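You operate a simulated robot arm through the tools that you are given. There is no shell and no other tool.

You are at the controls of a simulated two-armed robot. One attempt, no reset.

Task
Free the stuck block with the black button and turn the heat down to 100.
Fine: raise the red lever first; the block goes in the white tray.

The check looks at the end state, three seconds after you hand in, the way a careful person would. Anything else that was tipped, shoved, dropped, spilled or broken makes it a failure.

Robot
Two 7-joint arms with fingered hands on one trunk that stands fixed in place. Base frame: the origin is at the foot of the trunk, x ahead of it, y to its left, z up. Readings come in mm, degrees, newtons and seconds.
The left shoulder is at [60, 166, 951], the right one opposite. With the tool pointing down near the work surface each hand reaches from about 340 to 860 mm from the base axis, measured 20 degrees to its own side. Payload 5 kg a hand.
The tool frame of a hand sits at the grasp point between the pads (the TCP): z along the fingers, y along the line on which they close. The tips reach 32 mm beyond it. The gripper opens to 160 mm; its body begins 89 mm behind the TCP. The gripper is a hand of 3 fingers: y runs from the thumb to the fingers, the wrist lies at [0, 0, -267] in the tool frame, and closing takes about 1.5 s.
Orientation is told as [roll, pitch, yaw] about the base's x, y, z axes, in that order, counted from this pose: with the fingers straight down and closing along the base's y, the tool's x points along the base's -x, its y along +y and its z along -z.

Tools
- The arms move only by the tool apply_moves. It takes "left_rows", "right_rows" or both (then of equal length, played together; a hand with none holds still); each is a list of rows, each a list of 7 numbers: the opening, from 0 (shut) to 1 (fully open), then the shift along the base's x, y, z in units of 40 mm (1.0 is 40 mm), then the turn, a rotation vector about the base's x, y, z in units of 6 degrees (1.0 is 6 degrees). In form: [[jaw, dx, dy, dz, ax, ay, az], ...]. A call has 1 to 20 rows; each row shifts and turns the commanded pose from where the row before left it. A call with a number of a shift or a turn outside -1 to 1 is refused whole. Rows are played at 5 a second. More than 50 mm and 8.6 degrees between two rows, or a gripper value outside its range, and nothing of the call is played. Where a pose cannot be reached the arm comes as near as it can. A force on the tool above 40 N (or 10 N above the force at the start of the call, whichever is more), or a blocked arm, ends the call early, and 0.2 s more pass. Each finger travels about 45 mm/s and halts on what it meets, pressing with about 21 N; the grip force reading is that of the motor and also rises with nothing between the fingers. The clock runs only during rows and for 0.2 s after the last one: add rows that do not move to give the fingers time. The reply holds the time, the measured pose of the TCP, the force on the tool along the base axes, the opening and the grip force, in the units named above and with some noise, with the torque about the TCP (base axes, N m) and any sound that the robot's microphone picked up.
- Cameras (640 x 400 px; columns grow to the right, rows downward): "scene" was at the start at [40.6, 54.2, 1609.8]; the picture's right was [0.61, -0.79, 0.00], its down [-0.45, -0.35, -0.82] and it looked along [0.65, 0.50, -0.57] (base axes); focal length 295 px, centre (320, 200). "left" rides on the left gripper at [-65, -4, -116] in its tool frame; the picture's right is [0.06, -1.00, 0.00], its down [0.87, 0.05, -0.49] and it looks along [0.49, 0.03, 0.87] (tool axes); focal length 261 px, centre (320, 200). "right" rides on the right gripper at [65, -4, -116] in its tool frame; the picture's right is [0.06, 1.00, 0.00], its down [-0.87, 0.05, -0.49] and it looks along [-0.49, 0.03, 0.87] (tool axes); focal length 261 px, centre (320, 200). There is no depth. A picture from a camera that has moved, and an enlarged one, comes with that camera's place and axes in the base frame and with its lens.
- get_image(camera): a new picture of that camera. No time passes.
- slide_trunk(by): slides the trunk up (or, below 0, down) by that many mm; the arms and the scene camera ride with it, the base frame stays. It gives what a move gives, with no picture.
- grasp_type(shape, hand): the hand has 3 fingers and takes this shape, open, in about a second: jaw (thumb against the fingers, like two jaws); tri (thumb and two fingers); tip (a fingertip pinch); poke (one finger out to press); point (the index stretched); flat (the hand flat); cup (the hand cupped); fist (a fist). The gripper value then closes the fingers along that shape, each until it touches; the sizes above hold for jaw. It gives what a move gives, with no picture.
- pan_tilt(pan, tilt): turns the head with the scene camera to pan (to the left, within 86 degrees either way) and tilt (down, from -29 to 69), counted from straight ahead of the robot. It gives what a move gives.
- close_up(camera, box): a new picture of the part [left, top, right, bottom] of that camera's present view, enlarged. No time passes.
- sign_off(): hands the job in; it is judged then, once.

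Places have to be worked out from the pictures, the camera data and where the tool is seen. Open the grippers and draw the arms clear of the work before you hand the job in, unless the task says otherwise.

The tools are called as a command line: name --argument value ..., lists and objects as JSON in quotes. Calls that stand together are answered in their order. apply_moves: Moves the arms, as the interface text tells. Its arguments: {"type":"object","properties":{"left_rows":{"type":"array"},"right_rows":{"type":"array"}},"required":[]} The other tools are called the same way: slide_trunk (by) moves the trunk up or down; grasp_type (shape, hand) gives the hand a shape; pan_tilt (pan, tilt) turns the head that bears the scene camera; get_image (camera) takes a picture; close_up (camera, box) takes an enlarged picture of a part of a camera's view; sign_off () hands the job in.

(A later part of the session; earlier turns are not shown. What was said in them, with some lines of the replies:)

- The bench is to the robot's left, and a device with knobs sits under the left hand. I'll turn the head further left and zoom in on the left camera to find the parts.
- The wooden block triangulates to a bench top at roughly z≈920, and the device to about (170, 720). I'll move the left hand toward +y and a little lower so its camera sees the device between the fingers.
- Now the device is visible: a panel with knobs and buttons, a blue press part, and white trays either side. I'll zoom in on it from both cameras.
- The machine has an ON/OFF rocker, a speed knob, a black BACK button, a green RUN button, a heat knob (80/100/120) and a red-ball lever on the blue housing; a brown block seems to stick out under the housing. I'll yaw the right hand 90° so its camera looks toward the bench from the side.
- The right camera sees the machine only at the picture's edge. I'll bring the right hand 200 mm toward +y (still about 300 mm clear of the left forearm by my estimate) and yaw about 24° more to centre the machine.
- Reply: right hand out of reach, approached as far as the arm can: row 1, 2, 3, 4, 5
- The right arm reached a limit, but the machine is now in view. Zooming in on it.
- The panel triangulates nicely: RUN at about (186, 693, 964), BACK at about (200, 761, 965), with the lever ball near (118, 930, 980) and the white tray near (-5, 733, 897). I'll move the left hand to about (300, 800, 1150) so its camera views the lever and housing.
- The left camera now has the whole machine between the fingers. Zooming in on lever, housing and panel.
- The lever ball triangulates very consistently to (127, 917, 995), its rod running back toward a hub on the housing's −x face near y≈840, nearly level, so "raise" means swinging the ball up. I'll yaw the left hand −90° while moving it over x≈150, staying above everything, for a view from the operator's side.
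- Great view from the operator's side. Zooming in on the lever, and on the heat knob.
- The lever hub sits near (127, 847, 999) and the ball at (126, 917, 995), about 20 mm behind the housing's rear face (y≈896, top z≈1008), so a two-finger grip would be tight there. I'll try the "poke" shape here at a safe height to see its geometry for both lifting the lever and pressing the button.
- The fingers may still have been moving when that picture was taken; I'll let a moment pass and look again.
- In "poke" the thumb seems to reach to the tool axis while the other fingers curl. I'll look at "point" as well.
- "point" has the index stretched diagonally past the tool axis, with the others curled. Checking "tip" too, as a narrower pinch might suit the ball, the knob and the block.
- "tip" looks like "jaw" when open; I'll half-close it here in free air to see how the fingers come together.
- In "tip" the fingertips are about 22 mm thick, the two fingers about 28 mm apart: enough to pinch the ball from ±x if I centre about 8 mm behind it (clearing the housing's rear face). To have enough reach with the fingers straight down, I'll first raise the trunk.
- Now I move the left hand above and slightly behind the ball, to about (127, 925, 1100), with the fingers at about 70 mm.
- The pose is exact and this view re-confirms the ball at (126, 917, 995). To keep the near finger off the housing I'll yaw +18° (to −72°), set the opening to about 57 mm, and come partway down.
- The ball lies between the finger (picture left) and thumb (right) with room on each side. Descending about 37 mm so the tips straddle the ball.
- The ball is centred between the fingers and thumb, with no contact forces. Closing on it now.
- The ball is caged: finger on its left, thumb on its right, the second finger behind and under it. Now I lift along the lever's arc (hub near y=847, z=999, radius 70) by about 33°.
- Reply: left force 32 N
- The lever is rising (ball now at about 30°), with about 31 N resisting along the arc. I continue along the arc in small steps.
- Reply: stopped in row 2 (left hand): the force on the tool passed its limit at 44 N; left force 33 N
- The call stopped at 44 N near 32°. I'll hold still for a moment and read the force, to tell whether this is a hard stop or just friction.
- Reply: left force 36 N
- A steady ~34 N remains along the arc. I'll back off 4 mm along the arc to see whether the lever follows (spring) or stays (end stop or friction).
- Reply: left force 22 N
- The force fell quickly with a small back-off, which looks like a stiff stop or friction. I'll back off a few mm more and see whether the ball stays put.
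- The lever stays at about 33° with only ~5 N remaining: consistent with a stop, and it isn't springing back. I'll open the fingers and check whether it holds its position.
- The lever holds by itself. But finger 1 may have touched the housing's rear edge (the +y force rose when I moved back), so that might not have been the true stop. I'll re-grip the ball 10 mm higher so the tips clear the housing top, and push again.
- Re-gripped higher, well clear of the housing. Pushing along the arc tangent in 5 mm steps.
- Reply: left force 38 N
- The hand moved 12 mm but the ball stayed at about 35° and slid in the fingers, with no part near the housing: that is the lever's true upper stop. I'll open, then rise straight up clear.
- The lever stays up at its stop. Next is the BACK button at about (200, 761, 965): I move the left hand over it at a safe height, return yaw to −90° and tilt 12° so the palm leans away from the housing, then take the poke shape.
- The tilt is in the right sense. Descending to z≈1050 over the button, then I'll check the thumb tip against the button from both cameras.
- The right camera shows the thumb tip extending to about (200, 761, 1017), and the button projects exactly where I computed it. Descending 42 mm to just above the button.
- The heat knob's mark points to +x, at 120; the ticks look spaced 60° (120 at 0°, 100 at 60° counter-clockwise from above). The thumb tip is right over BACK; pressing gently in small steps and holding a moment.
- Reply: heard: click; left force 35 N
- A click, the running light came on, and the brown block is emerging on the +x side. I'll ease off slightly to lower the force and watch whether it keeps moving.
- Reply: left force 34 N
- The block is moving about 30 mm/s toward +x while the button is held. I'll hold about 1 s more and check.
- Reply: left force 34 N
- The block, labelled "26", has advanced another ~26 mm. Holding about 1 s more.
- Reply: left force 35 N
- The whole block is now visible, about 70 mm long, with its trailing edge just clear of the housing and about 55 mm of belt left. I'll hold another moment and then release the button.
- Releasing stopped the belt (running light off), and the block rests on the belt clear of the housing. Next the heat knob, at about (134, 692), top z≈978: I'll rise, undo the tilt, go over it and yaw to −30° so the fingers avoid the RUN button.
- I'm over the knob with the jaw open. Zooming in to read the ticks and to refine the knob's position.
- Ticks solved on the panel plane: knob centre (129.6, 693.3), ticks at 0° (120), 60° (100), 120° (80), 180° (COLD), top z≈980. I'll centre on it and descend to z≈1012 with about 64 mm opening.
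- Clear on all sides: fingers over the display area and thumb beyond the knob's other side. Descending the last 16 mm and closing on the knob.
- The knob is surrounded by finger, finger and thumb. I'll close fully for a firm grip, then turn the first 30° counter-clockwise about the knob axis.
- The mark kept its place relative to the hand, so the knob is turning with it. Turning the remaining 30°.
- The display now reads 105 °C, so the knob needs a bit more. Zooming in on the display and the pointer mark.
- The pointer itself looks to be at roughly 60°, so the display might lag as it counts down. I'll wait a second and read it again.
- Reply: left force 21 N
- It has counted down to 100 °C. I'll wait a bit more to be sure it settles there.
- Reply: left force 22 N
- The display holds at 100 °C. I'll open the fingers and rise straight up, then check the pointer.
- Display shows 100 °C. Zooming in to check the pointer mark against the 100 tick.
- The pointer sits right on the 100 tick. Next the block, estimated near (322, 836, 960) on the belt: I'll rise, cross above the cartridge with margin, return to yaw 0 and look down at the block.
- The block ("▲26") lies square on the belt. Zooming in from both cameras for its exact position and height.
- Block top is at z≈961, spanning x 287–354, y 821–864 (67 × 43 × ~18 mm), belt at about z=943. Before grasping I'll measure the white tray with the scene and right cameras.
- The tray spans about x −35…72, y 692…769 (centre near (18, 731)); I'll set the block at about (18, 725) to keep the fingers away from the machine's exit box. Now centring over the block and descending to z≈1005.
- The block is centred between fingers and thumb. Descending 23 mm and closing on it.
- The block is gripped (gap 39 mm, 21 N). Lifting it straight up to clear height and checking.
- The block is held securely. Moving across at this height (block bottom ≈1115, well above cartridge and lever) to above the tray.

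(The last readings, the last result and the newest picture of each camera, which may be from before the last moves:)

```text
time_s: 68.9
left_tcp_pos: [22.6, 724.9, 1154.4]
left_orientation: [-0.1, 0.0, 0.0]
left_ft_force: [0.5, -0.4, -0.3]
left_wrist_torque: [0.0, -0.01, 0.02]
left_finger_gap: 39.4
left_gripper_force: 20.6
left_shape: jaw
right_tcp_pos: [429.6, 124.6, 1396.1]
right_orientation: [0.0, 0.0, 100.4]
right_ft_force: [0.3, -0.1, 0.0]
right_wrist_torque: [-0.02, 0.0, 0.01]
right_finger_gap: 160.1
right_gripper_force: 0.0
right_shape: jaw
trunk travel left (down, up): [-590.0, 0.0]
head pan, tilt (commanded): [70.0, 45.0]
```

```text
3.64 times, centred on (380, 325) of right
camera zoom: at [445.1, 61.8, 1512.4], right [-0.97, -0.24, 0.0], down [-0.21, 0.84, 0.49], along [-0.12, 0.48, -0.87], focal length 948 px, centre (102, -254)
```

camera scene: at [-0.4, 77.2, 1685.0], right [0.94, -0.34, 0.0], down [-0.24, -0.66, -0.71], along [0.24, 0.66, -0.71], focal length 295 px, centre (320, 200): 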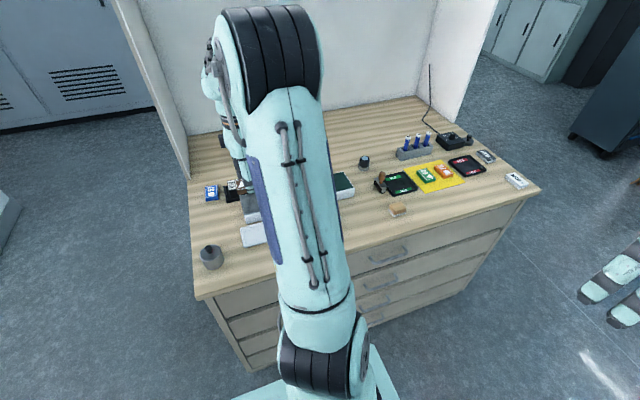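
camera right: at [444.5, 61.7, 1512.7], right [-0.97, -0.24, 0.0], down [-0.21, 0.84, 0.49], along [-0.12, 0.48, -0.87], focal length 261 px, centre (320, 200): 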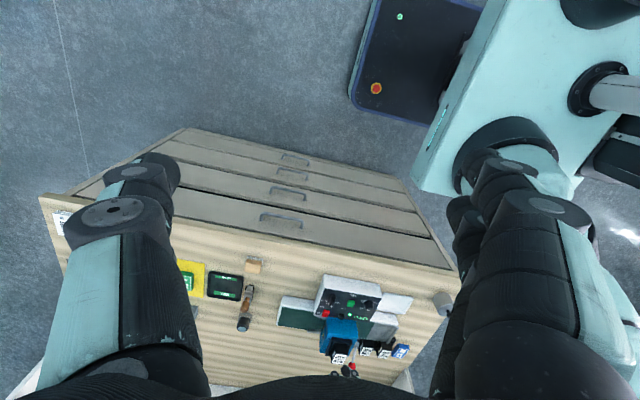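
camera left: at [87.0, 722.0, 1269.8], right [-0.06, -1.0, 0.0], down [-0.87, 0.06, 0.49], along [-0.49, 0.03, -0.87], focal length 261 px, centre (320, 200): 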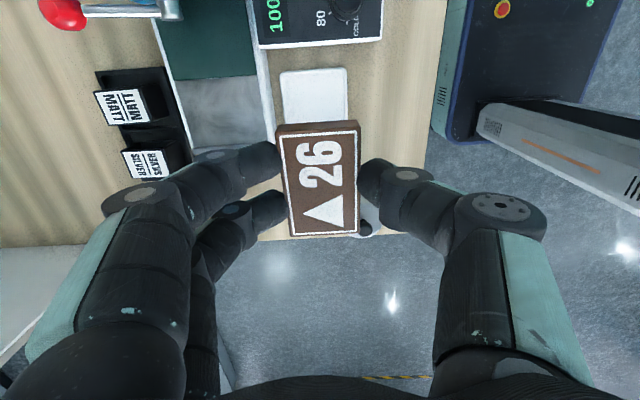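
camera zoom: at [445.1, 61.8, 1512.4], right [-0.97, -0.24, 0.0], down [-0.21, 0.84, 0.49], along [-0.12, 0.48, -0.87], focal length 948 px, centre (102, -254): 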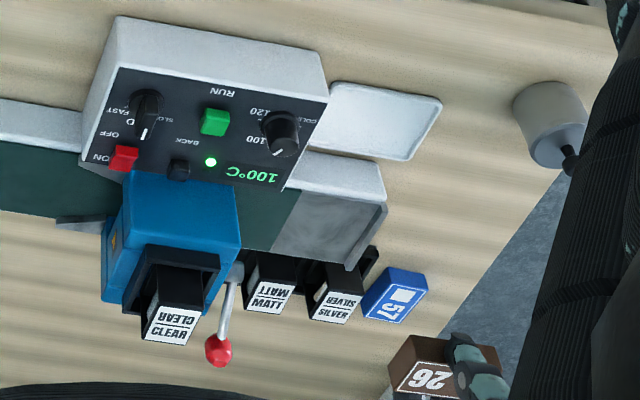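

The tray is visible ahead; combining views it spans x −36…69, y 692…772, so the block is aligned to land inside. Descending to about z=962 (block bottom ≈ 20 mm above the tray), then I'll check.

apply_moves --left_rows '[[0.15, -0.03, 0, -0.8, 0, 0, 0], [0.15, 0, 0, -0.8, 0, 0, 0], [0.15, 0, 0, -0.8, 0, 0, 0], [0.15, 0, 0, -0.8, 0, 0, 0], [0.15, 0, 0, -0.8, 0, 0, 0], [0.15, 0, 0, -0.8, 0, 0, 0], [0.15, 0, 0, 0, 0, 0, 0]]'

get_image --camera "left"

close_up --camera "scene" --box '[190, 140, 320, 280]'

close_up --camera "right" --box '[330, 270, 450, 350]'

```text
time_s: 70.5
left_tcp_pos: [21.8, 723.9, 960.3]
left_orientation: [-0.2, 0.0, 0.0]
left_ft_force: [-0.2, 0.1, -0.9]
left_wrist_torque: [0.05, 0.01, 0.02]
left_finger_gap: 39.0
left_gripper_force: 21.3
left_shape: jaw
right_tcp_pos: [429.2, 123.5, 1395.4]
right_orientation: [-0.1, -0.1, 100.4]
right_ft_force: [-1.3, -0.9, 0.2]
right_wrist_torque: [0.0, 0.01, -0.01]
right_finger_gap: 160.0
right_gripper_force: 0.0
right_shape: jaw
trunk travel left (down, up): [-590.0, 0.0]
head pan, tilt (commanded): [70.0, 45.0]
```

```text
taken
camera left: at [86.2, 721.6, 1075.8], right [-0.06, -1.0, 0.0], down [-0.87, 0.06, 0.49], along [-0.49, 0.03, -0.87], focal length 261 px, centre (320, 200)
```

left: 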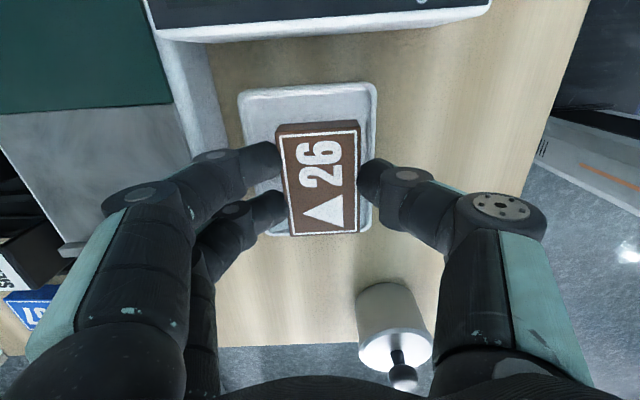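

```text
2.86 times, centred on (255, 210) of scene
camera zoom: at [-1.2, 76.1, 1685.1], right [0.94, -0.34, 0.0], down [-0.24, -0.66, -0.71], along [0.24, 0.66, -0.71], focal length 842 px, centre (506, 171)
```

zoom: 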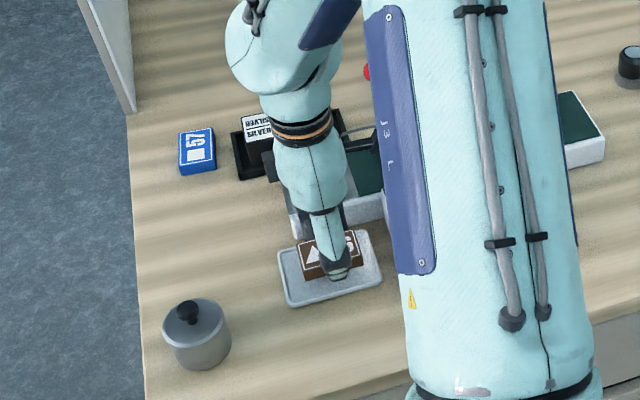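

```text
5.00 times, centred on (390, 310) of right
camera zoom: at [444.4, 60.8, 1512.7], right [-0.97, -0.24, 0.0], down [-0.21, 0.84, 0.49], along [-0.12, 0.48, -0.87], focal length 1303 px, centre (-30, -350)
```

zoom: 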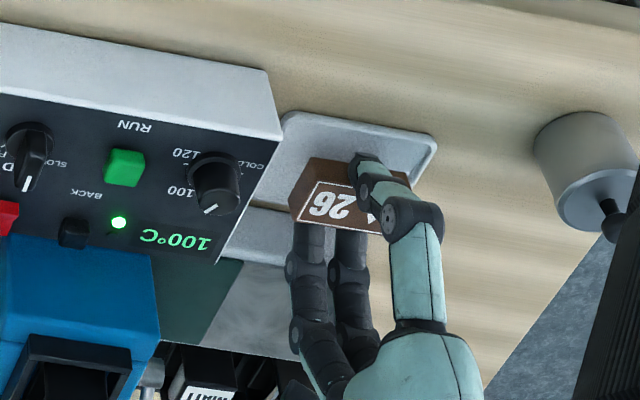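

Block and tray line up well: once lowered, the block will be nearly centred. I'll shift 2 mm toward −y for finger clearance to the exit box and lower another 18 mm.

apply_moves --left_rows '[[0.15, 0, -0.03, -0.25, 0, 0, 0], [0.15, 0, 0, -0.2, 0, 0, 0], [0.15, 0, 0, 0, 0, 0, 0]]'

get_image --camera "left"

close_up --camera "right" --box '[330, 270, 450, 350]'

```text
time_s: 71.3
left_tcp_pos: [21.0, 722.9, 943.5]
left_orientation: [-0.2, 0.1, 0.0]
left_ft_force: [-1.1, -0.1, 0.3]
left_wrist_torque: [0.01, 0.01, 0.01]
left_finger_gap: 39.1
left_gripper_force: 21.0
left_shape: jaw
right_tcp_pos: [428.4, 124.1, 1394.7]
right_orientation: [-0.2, -0.1, 100.3]
right_ft_force: [0.6, 0.7, -0.4]
right_wrist_torque: [0.03, -0.01, 0.06]
right_finger_gap: 160.3
right_gripper_force: 0.1
right_shape: jaw
trunk travel left (down, up): [-590.0, 0.0]
head pan, tilt (commanded): [70.0, 45.0]
```

```text
taken
camera left: at [85.9, 721.0, 1058.3], right [-0.06, -1.0, 0.0], down [-0.87, 0.06, 0.49], along [-0.49, 0.03, -0.87], focal length 261 px, centre (320, 200)
```

left: 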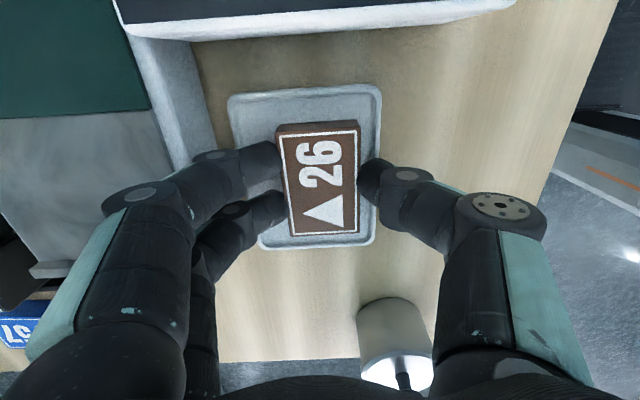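

```text
5.00 times, centred on (390, 310) of right
camera zoom: at [444.5, 61.3, 1512.7], right [-0.97, -0.24, 0.0], down [-0.21, 0.84, 0.49], along [-0.12, 0.48, -0.87], focal length 1303 px, centre (-30, -350)
```

zoom: 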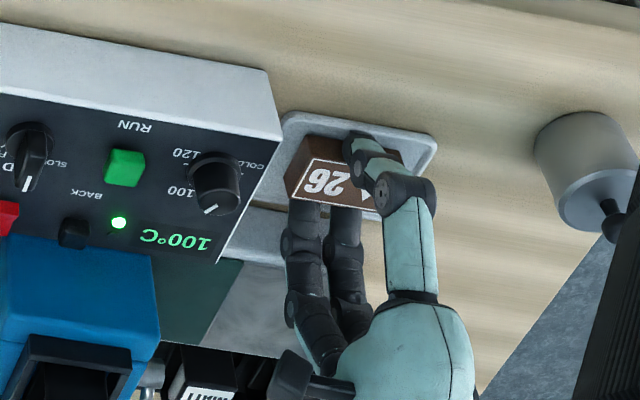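

No contact yet. Lowering in 2 mm steps, watching the vertical force.

apply_moves --left_rows '[[0.15, 0, 0, -0.05, 0, 0, 0], [0.15, 0, 0, -0.05, 0, 0, 0]]'

```text
time_s: 71.9
left_tcp_pos: [21.8, 723.2, 941.1]
left_orientation: [-0.1, 0.0, -0.1]
left_ft_force: [-0.5, -2.9, 15.3]
left_wrist_torque: [-0.63, 0.0, -0.03]
left_finger_gap: 39.9
left_gripper_force: 20.5
left_shape: jaw
right_tcp_pos: [430.6, 122.4, 1397.5]
right_orientation: [-0.1, -0.1, 100.3]
right_ft_force: [0.3, -0.1, -0.2]
right_wrist_torque: [0.02, 0.02, 0.03]
right_finger_gap: 160.0
right_gripper_force: 0.2
right_shape: jaw
trunk travel left (down, up): [-590.0, 0.0]
head pan, tilt (commanded): [70.0, 45.0]
```

Contact at 15 N, and the torque shows it's the thumb tip resting on the tray's −y rim (rim ≈ z 909); the block bottom is then only about 2–3 mm above the tray floor, inside the rim. I'll rise 1.5 mm to unload the rim and open gently so the block settles.

apply_moves --left_rows '[[0.15, 0, 0, 0.04, 0, 0, 0], [0.15, 0, 0, 0, 0, 0, 0], [0.26, 0, 0, 0, 0, 0, 0], [0.28, 0, 0, 0, 0, 0, 0], [0.3, 0, 0, 0, 0, 0, 0], [0.3, 0, 0, 0, 0, 0, 0]]'

get_image --camera "left"

close_up --camera "right" --box '[330, 270, 450, 350]'

```text
time_s: 73.3
left_tcp_pos: [21.7, 722.9, 941.8]
left_orientation: [-0.2, 0.0, -0.1]
left_ft_force: [-0.3, -7.7, -0.7]
left_wrist_torque: [-0.04, -0.01, 0.07]
left_finger_gap: 45.5
left_gripper_force: 0.1
left_shape: jaw
right_tcp_pos: [429.8, 123.1, 1394.9]
right_orientation: [-0.1, -0.2, 100.4]
right_ft_force: [0.0, -0.3, 0.4]
right_wrist_torque: [-0.01, 0.0, 0.01]
right_finger_gap: 159.8
right_gripper_force: 0.1
right_shape: jaw
trunk travel left (down, up): [-590.0, 0.0]
head pan, tilt (commanded): [70.0, 45.0]
```

```text
taken
camera left: at [86.1, 720.3, 1056.1], right [-0.06, -1.0, 0.01], down [-0.87, 0.06, 0.49], along [-0.49, 0.03, -0.87], focal length 261 px, centre (320, 200)
```

left: 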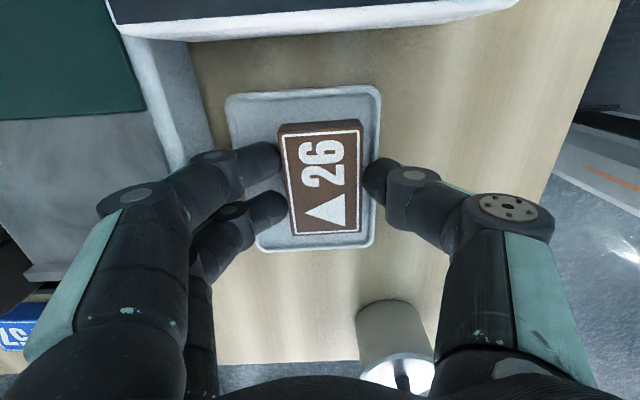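

```text
5.00 times, centred on (390, 310) of right
camera zoom: at [444.4, 60.8, 1512.7], right [-0.97, -0.24, 0.0], down [-0.21, 0.84, 0.49], along [-0.12, 0.48, -0.87], focal length 1303 px, centre (-30, -350)
```

zoom: 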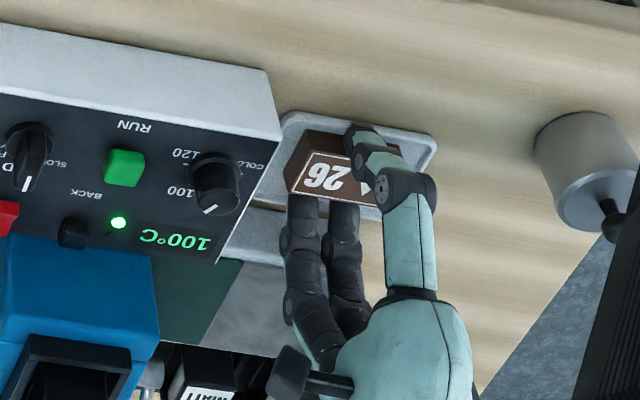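

The −7.7 N in y suggests the opening fingers lightly touch the exit box; rising straight up will clear that since the fingers narrow toward the tips. Rising 20 mm and checking the block.

apply_moves --left_rows '[[0.29, 0, 0, 0.15, 0, 0, 0], [0.29, 0, 0, 0.2, 0, 0, 0], [0.29, 0, 0, 0.2, 0, 0, 0], [0.29, 0, 0, 0, 0, 0, 0]]'

get_image --camera "left"

close_up --camera "right" --box '[330, 270, 450, 350]'

```text
time_s: 74.3
left_tcp_pos: [20.8, 724.7, 963.5]
left_orientation: [-0.2, -0.1, -0.1]
left_ft_force: [0.2, -0.6, -0.7]
left_wrist_torque: [0.0, 0.02, -0.01]
left_finger_gap: 46.5
left_gripper_force: 0.2
left_shape: jaw
right_tcp_pos: [429.0, 125.3, 1395.9]
right_orientation: [-0.1, -0.1, 100.3]
right_ft_force: [-0.8, 0.9, -0.4]
right_wrist_torque: [-0.04, -0.01, -0.01]
right_finger_gap: 160.1
right_gripper_force: 0.1
right_shape: jaw
trunk travel left (down, up): [-590.0, 0.0]
head pan, tilt (commanded): [70.0, 45.0]
```

```text
taken
camera left: at [85.8, 722.2, 1078.3], right [-0.06, -1.0, 0.0], down [-0.87, 0.06, 0.49], along [-0.49, 0.03, -0.87], focal length 261 px, centre (320, 200)
```

left: 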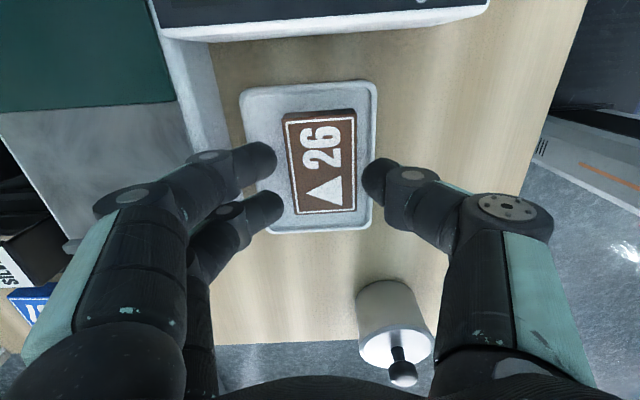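

```text
5.00 times, centred on (390, 310) of right
camera zoom: at [444.5, 61.6, 1512.7], right [-0.97, -0.24, 0.0], down [-0.21, 0.84, 0.49], along [-0.12, 0.48, -0.87], focal length 1303 px, centre (-30, -350)
```

zoom: 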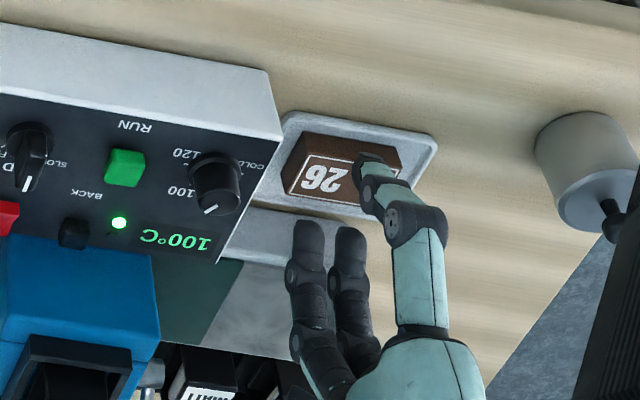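

The block lies flat in the tray, and the tray and machine haven't moved. Rising clear, opening the hand, and then drawing back.

apply_moves --left_rows '[[0.3, 0, 0, 0.6, 0, 0, 0], [0.3, 0, 0, 0.9, 0, 0, 0], [0.4, 0, 0, 0.9, 0, 0, 0], [0.6, 0, 0, 0.9, 0, 0, 0], [0.8, 0, 0, 0.9, 0, 0, 0], [1, 0, 0, 0.9, 0, 0, 0], [1, 0, 0, 0.5, 0, 0, 0], [1, 0, 0, 0, 0, 0, 0]]'

get_image --camera "left"

close_up --camera "right" --box '[270, 270, 450, 390]'

get_image --camera "scene"

```text
time_s: 76.1
left_tcp_pos: [21.2, 723.7, 1187.9]
left_orientation: [-0.3, 0.1, 0.0]
left_ft_force: [-0.3, 0.0, -0.3]
left_wrist_torque: [0.02, 0.02, -0.03]
left_finger_gap: 159.7
left_gripper_force: 0.1
left_shape: jaw
right_tcp_pos: [429.1, 123.3, 1396.9]
right_orientation: [-0.2, 0.0, 100.4]
right_ft_force: [0.1, 0.5, -1.0]
right_wrist_torque: [0.01, -0.01, 0.02]
right_finger_gap: 159.8
right_gripper_force: 0.1
right_shape: jaw
trunk travel left (down, up): [-590.0, 0.0]
head pan, tilt (commanded): [70.0, 45.0]
```

```text
taken
camera left: at [86.4, 721.0, 1302.3], right [-0.06, -1.0, 0.0], down [-0.87, 0.06, 0.49], along [-0.49, 0.03, -0.87], focal length 261 px, centre (320, 200)
```

left: 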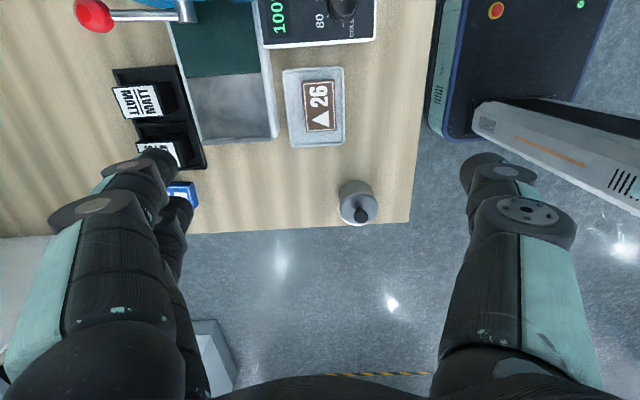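

```text
3.33 times, centred on (360, 330) of right
camera zoom: at [444.4, 61.4, 1512.7], right [-0.97, -0.24, 0.0], down [-0.21, 0.84, 0.49], along [-0.12, 0.48, -0.87], focal length 869 px, centre (187, -233)
```

zoom: 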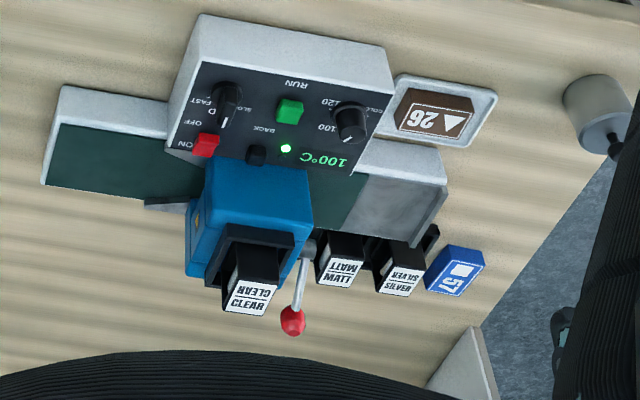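

```text
taken
camera scene: at [-1.1, 76.7, 1685.0], right [0.94, -0.34, 0.0], down [-0.24, -0.66, -0.71], along [0.24, 0.66, -0.71], focal length 295 px, centre (320, 200)
```

scene: 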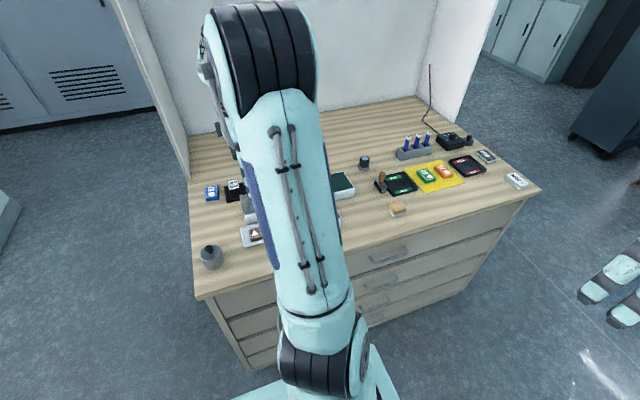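

Everything is as intended: block in the tray, display at 100 °C, lever up, nothing else disturbed. Drawing the left arm back, clear of the bench.

apply_moves --left_rows '[[1, 0.9, -0.51, 0.3, 0, 0, 0], [1, 0.9, -0.51, 0.3, 0, 0, 0], [1, 0.9, -0.51, 0.3, 0, 0, 0], [1, 0.9, -0.51, 0.3, 0, 0, 0], [1, 0.9, -0.51, 0.3, 0, 0, 0], [1, 0.9, -0.51, 0.3, 0, 0, 0], [1, 0.9, -0.51, 0.3, 0, 0, 0], [1, 0.9, -0.51, 0.3, 0, 0, 0], [1, 0.9, -0.51, 0.3, 0, 0, 0], [1, 0.9, -0.51, 0.3, 0, 0, 0], [1, 0, 0, 0, 0, 0, 0]]'

get_image --camera "left"

close_up --camera "right" --box '[270, 270, 450, 390]'

get_image --camera "scene"

```text
time_s: 78.5
left_tcp_pos: [381.9, 520.0, 1308.6]
left_orientation: [-0.2, -0.1, 0.0]
left_ft_force: [-0.5, 0.0, -0.3]
left_wrist_torque: [-0.04, -0.03, 0.0]
left_finger_gap: 160.1
left_gripper_force: 0.0
left_shape: jaw
right_tcp_pos: [427.9, 124.5, 1396.1]
right_orientation: [-0.1, 0.0, 100.5]
right_ft_force: [0.2, -0.1, -0.7]
right_wrist_torque: [0.01, 0.01, -0.05]
right_finger_gap: 160.0
right_gripper_force: 0.0
right_shape: jaw
trunk travel left (down, up): [-590.0, 0.0]
head pan, tilt (commanded): [70.0, 45.0]
```

```text
taken
camera left: at [446.1, 516.8, 1423.0], right [-0.06, -1.0, 0.0], down [-0.87, 0.06, 0.49], along [-0.49, 0.03, -0.87], focal length 261 px, centre (320, 200)
```

left: 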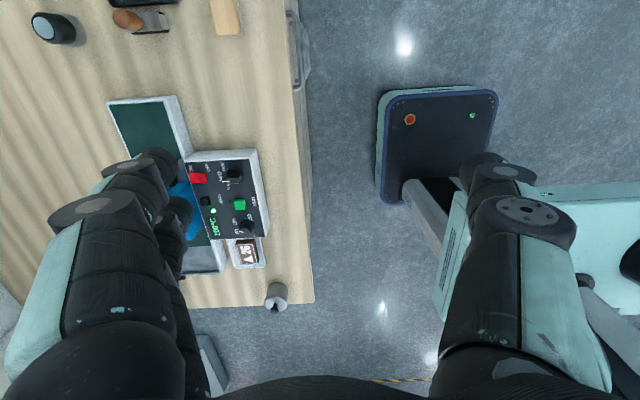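

```text
3.33 times, centred on (360, 330) of right
camera zoom: at [443.5, 61.7, 1513.0], right [-0.97, -0.24, 0.0], down [-0.21, 0.84, 0.49], along [-0.12, 0.48, -0.87], focal length 869 px, centre (187, -233)
```

zoom: 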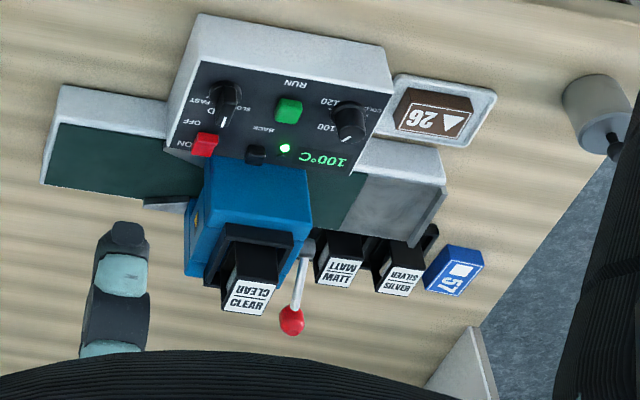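

```text
taken
camera scene: at [-2.1, 76.8, 1685.0], right [0.94, -0.34, 0.0], down [-0.24, -0.66, -0.71], along [0.24, 0.66, -0.71], focal length 295 px, centre (320, 200)
```

scene: 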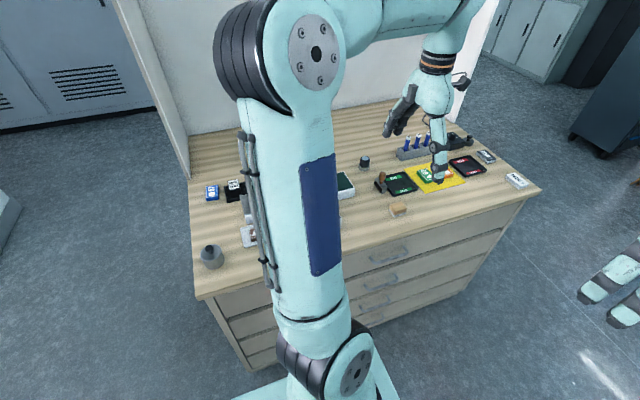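

The final views show the block "26" flat in the white tray, the heat pointer and display at 100 °C, the red lever up at its stop and the belt stopped. Both hands are open and clear of the work, so I'm handing in.

sign_off

```text
The job is handed in.
```

The job is done and handed in; the result of the check isn't in yet.

- **Lever:** I raised the red lever first, until it reached its upper stop at about 35°. It stayed there when I let go.
- **Block:** Holding the black BACK button ran block 26 back out of the machine. The belt stopped when I released it. The block now lies flat in the white tray.
- **Heat:** The knob points at 100, and the display settled at 100 °C.

There were two light touches while I set the block down. The thumb pressed on the tray's rim with about 15 N, and the fingers seem to have brushed the machine's exit box as they opened. The pictures before and after show neither the tray nor the machine moved.

Both hands are open and clear of the bench.
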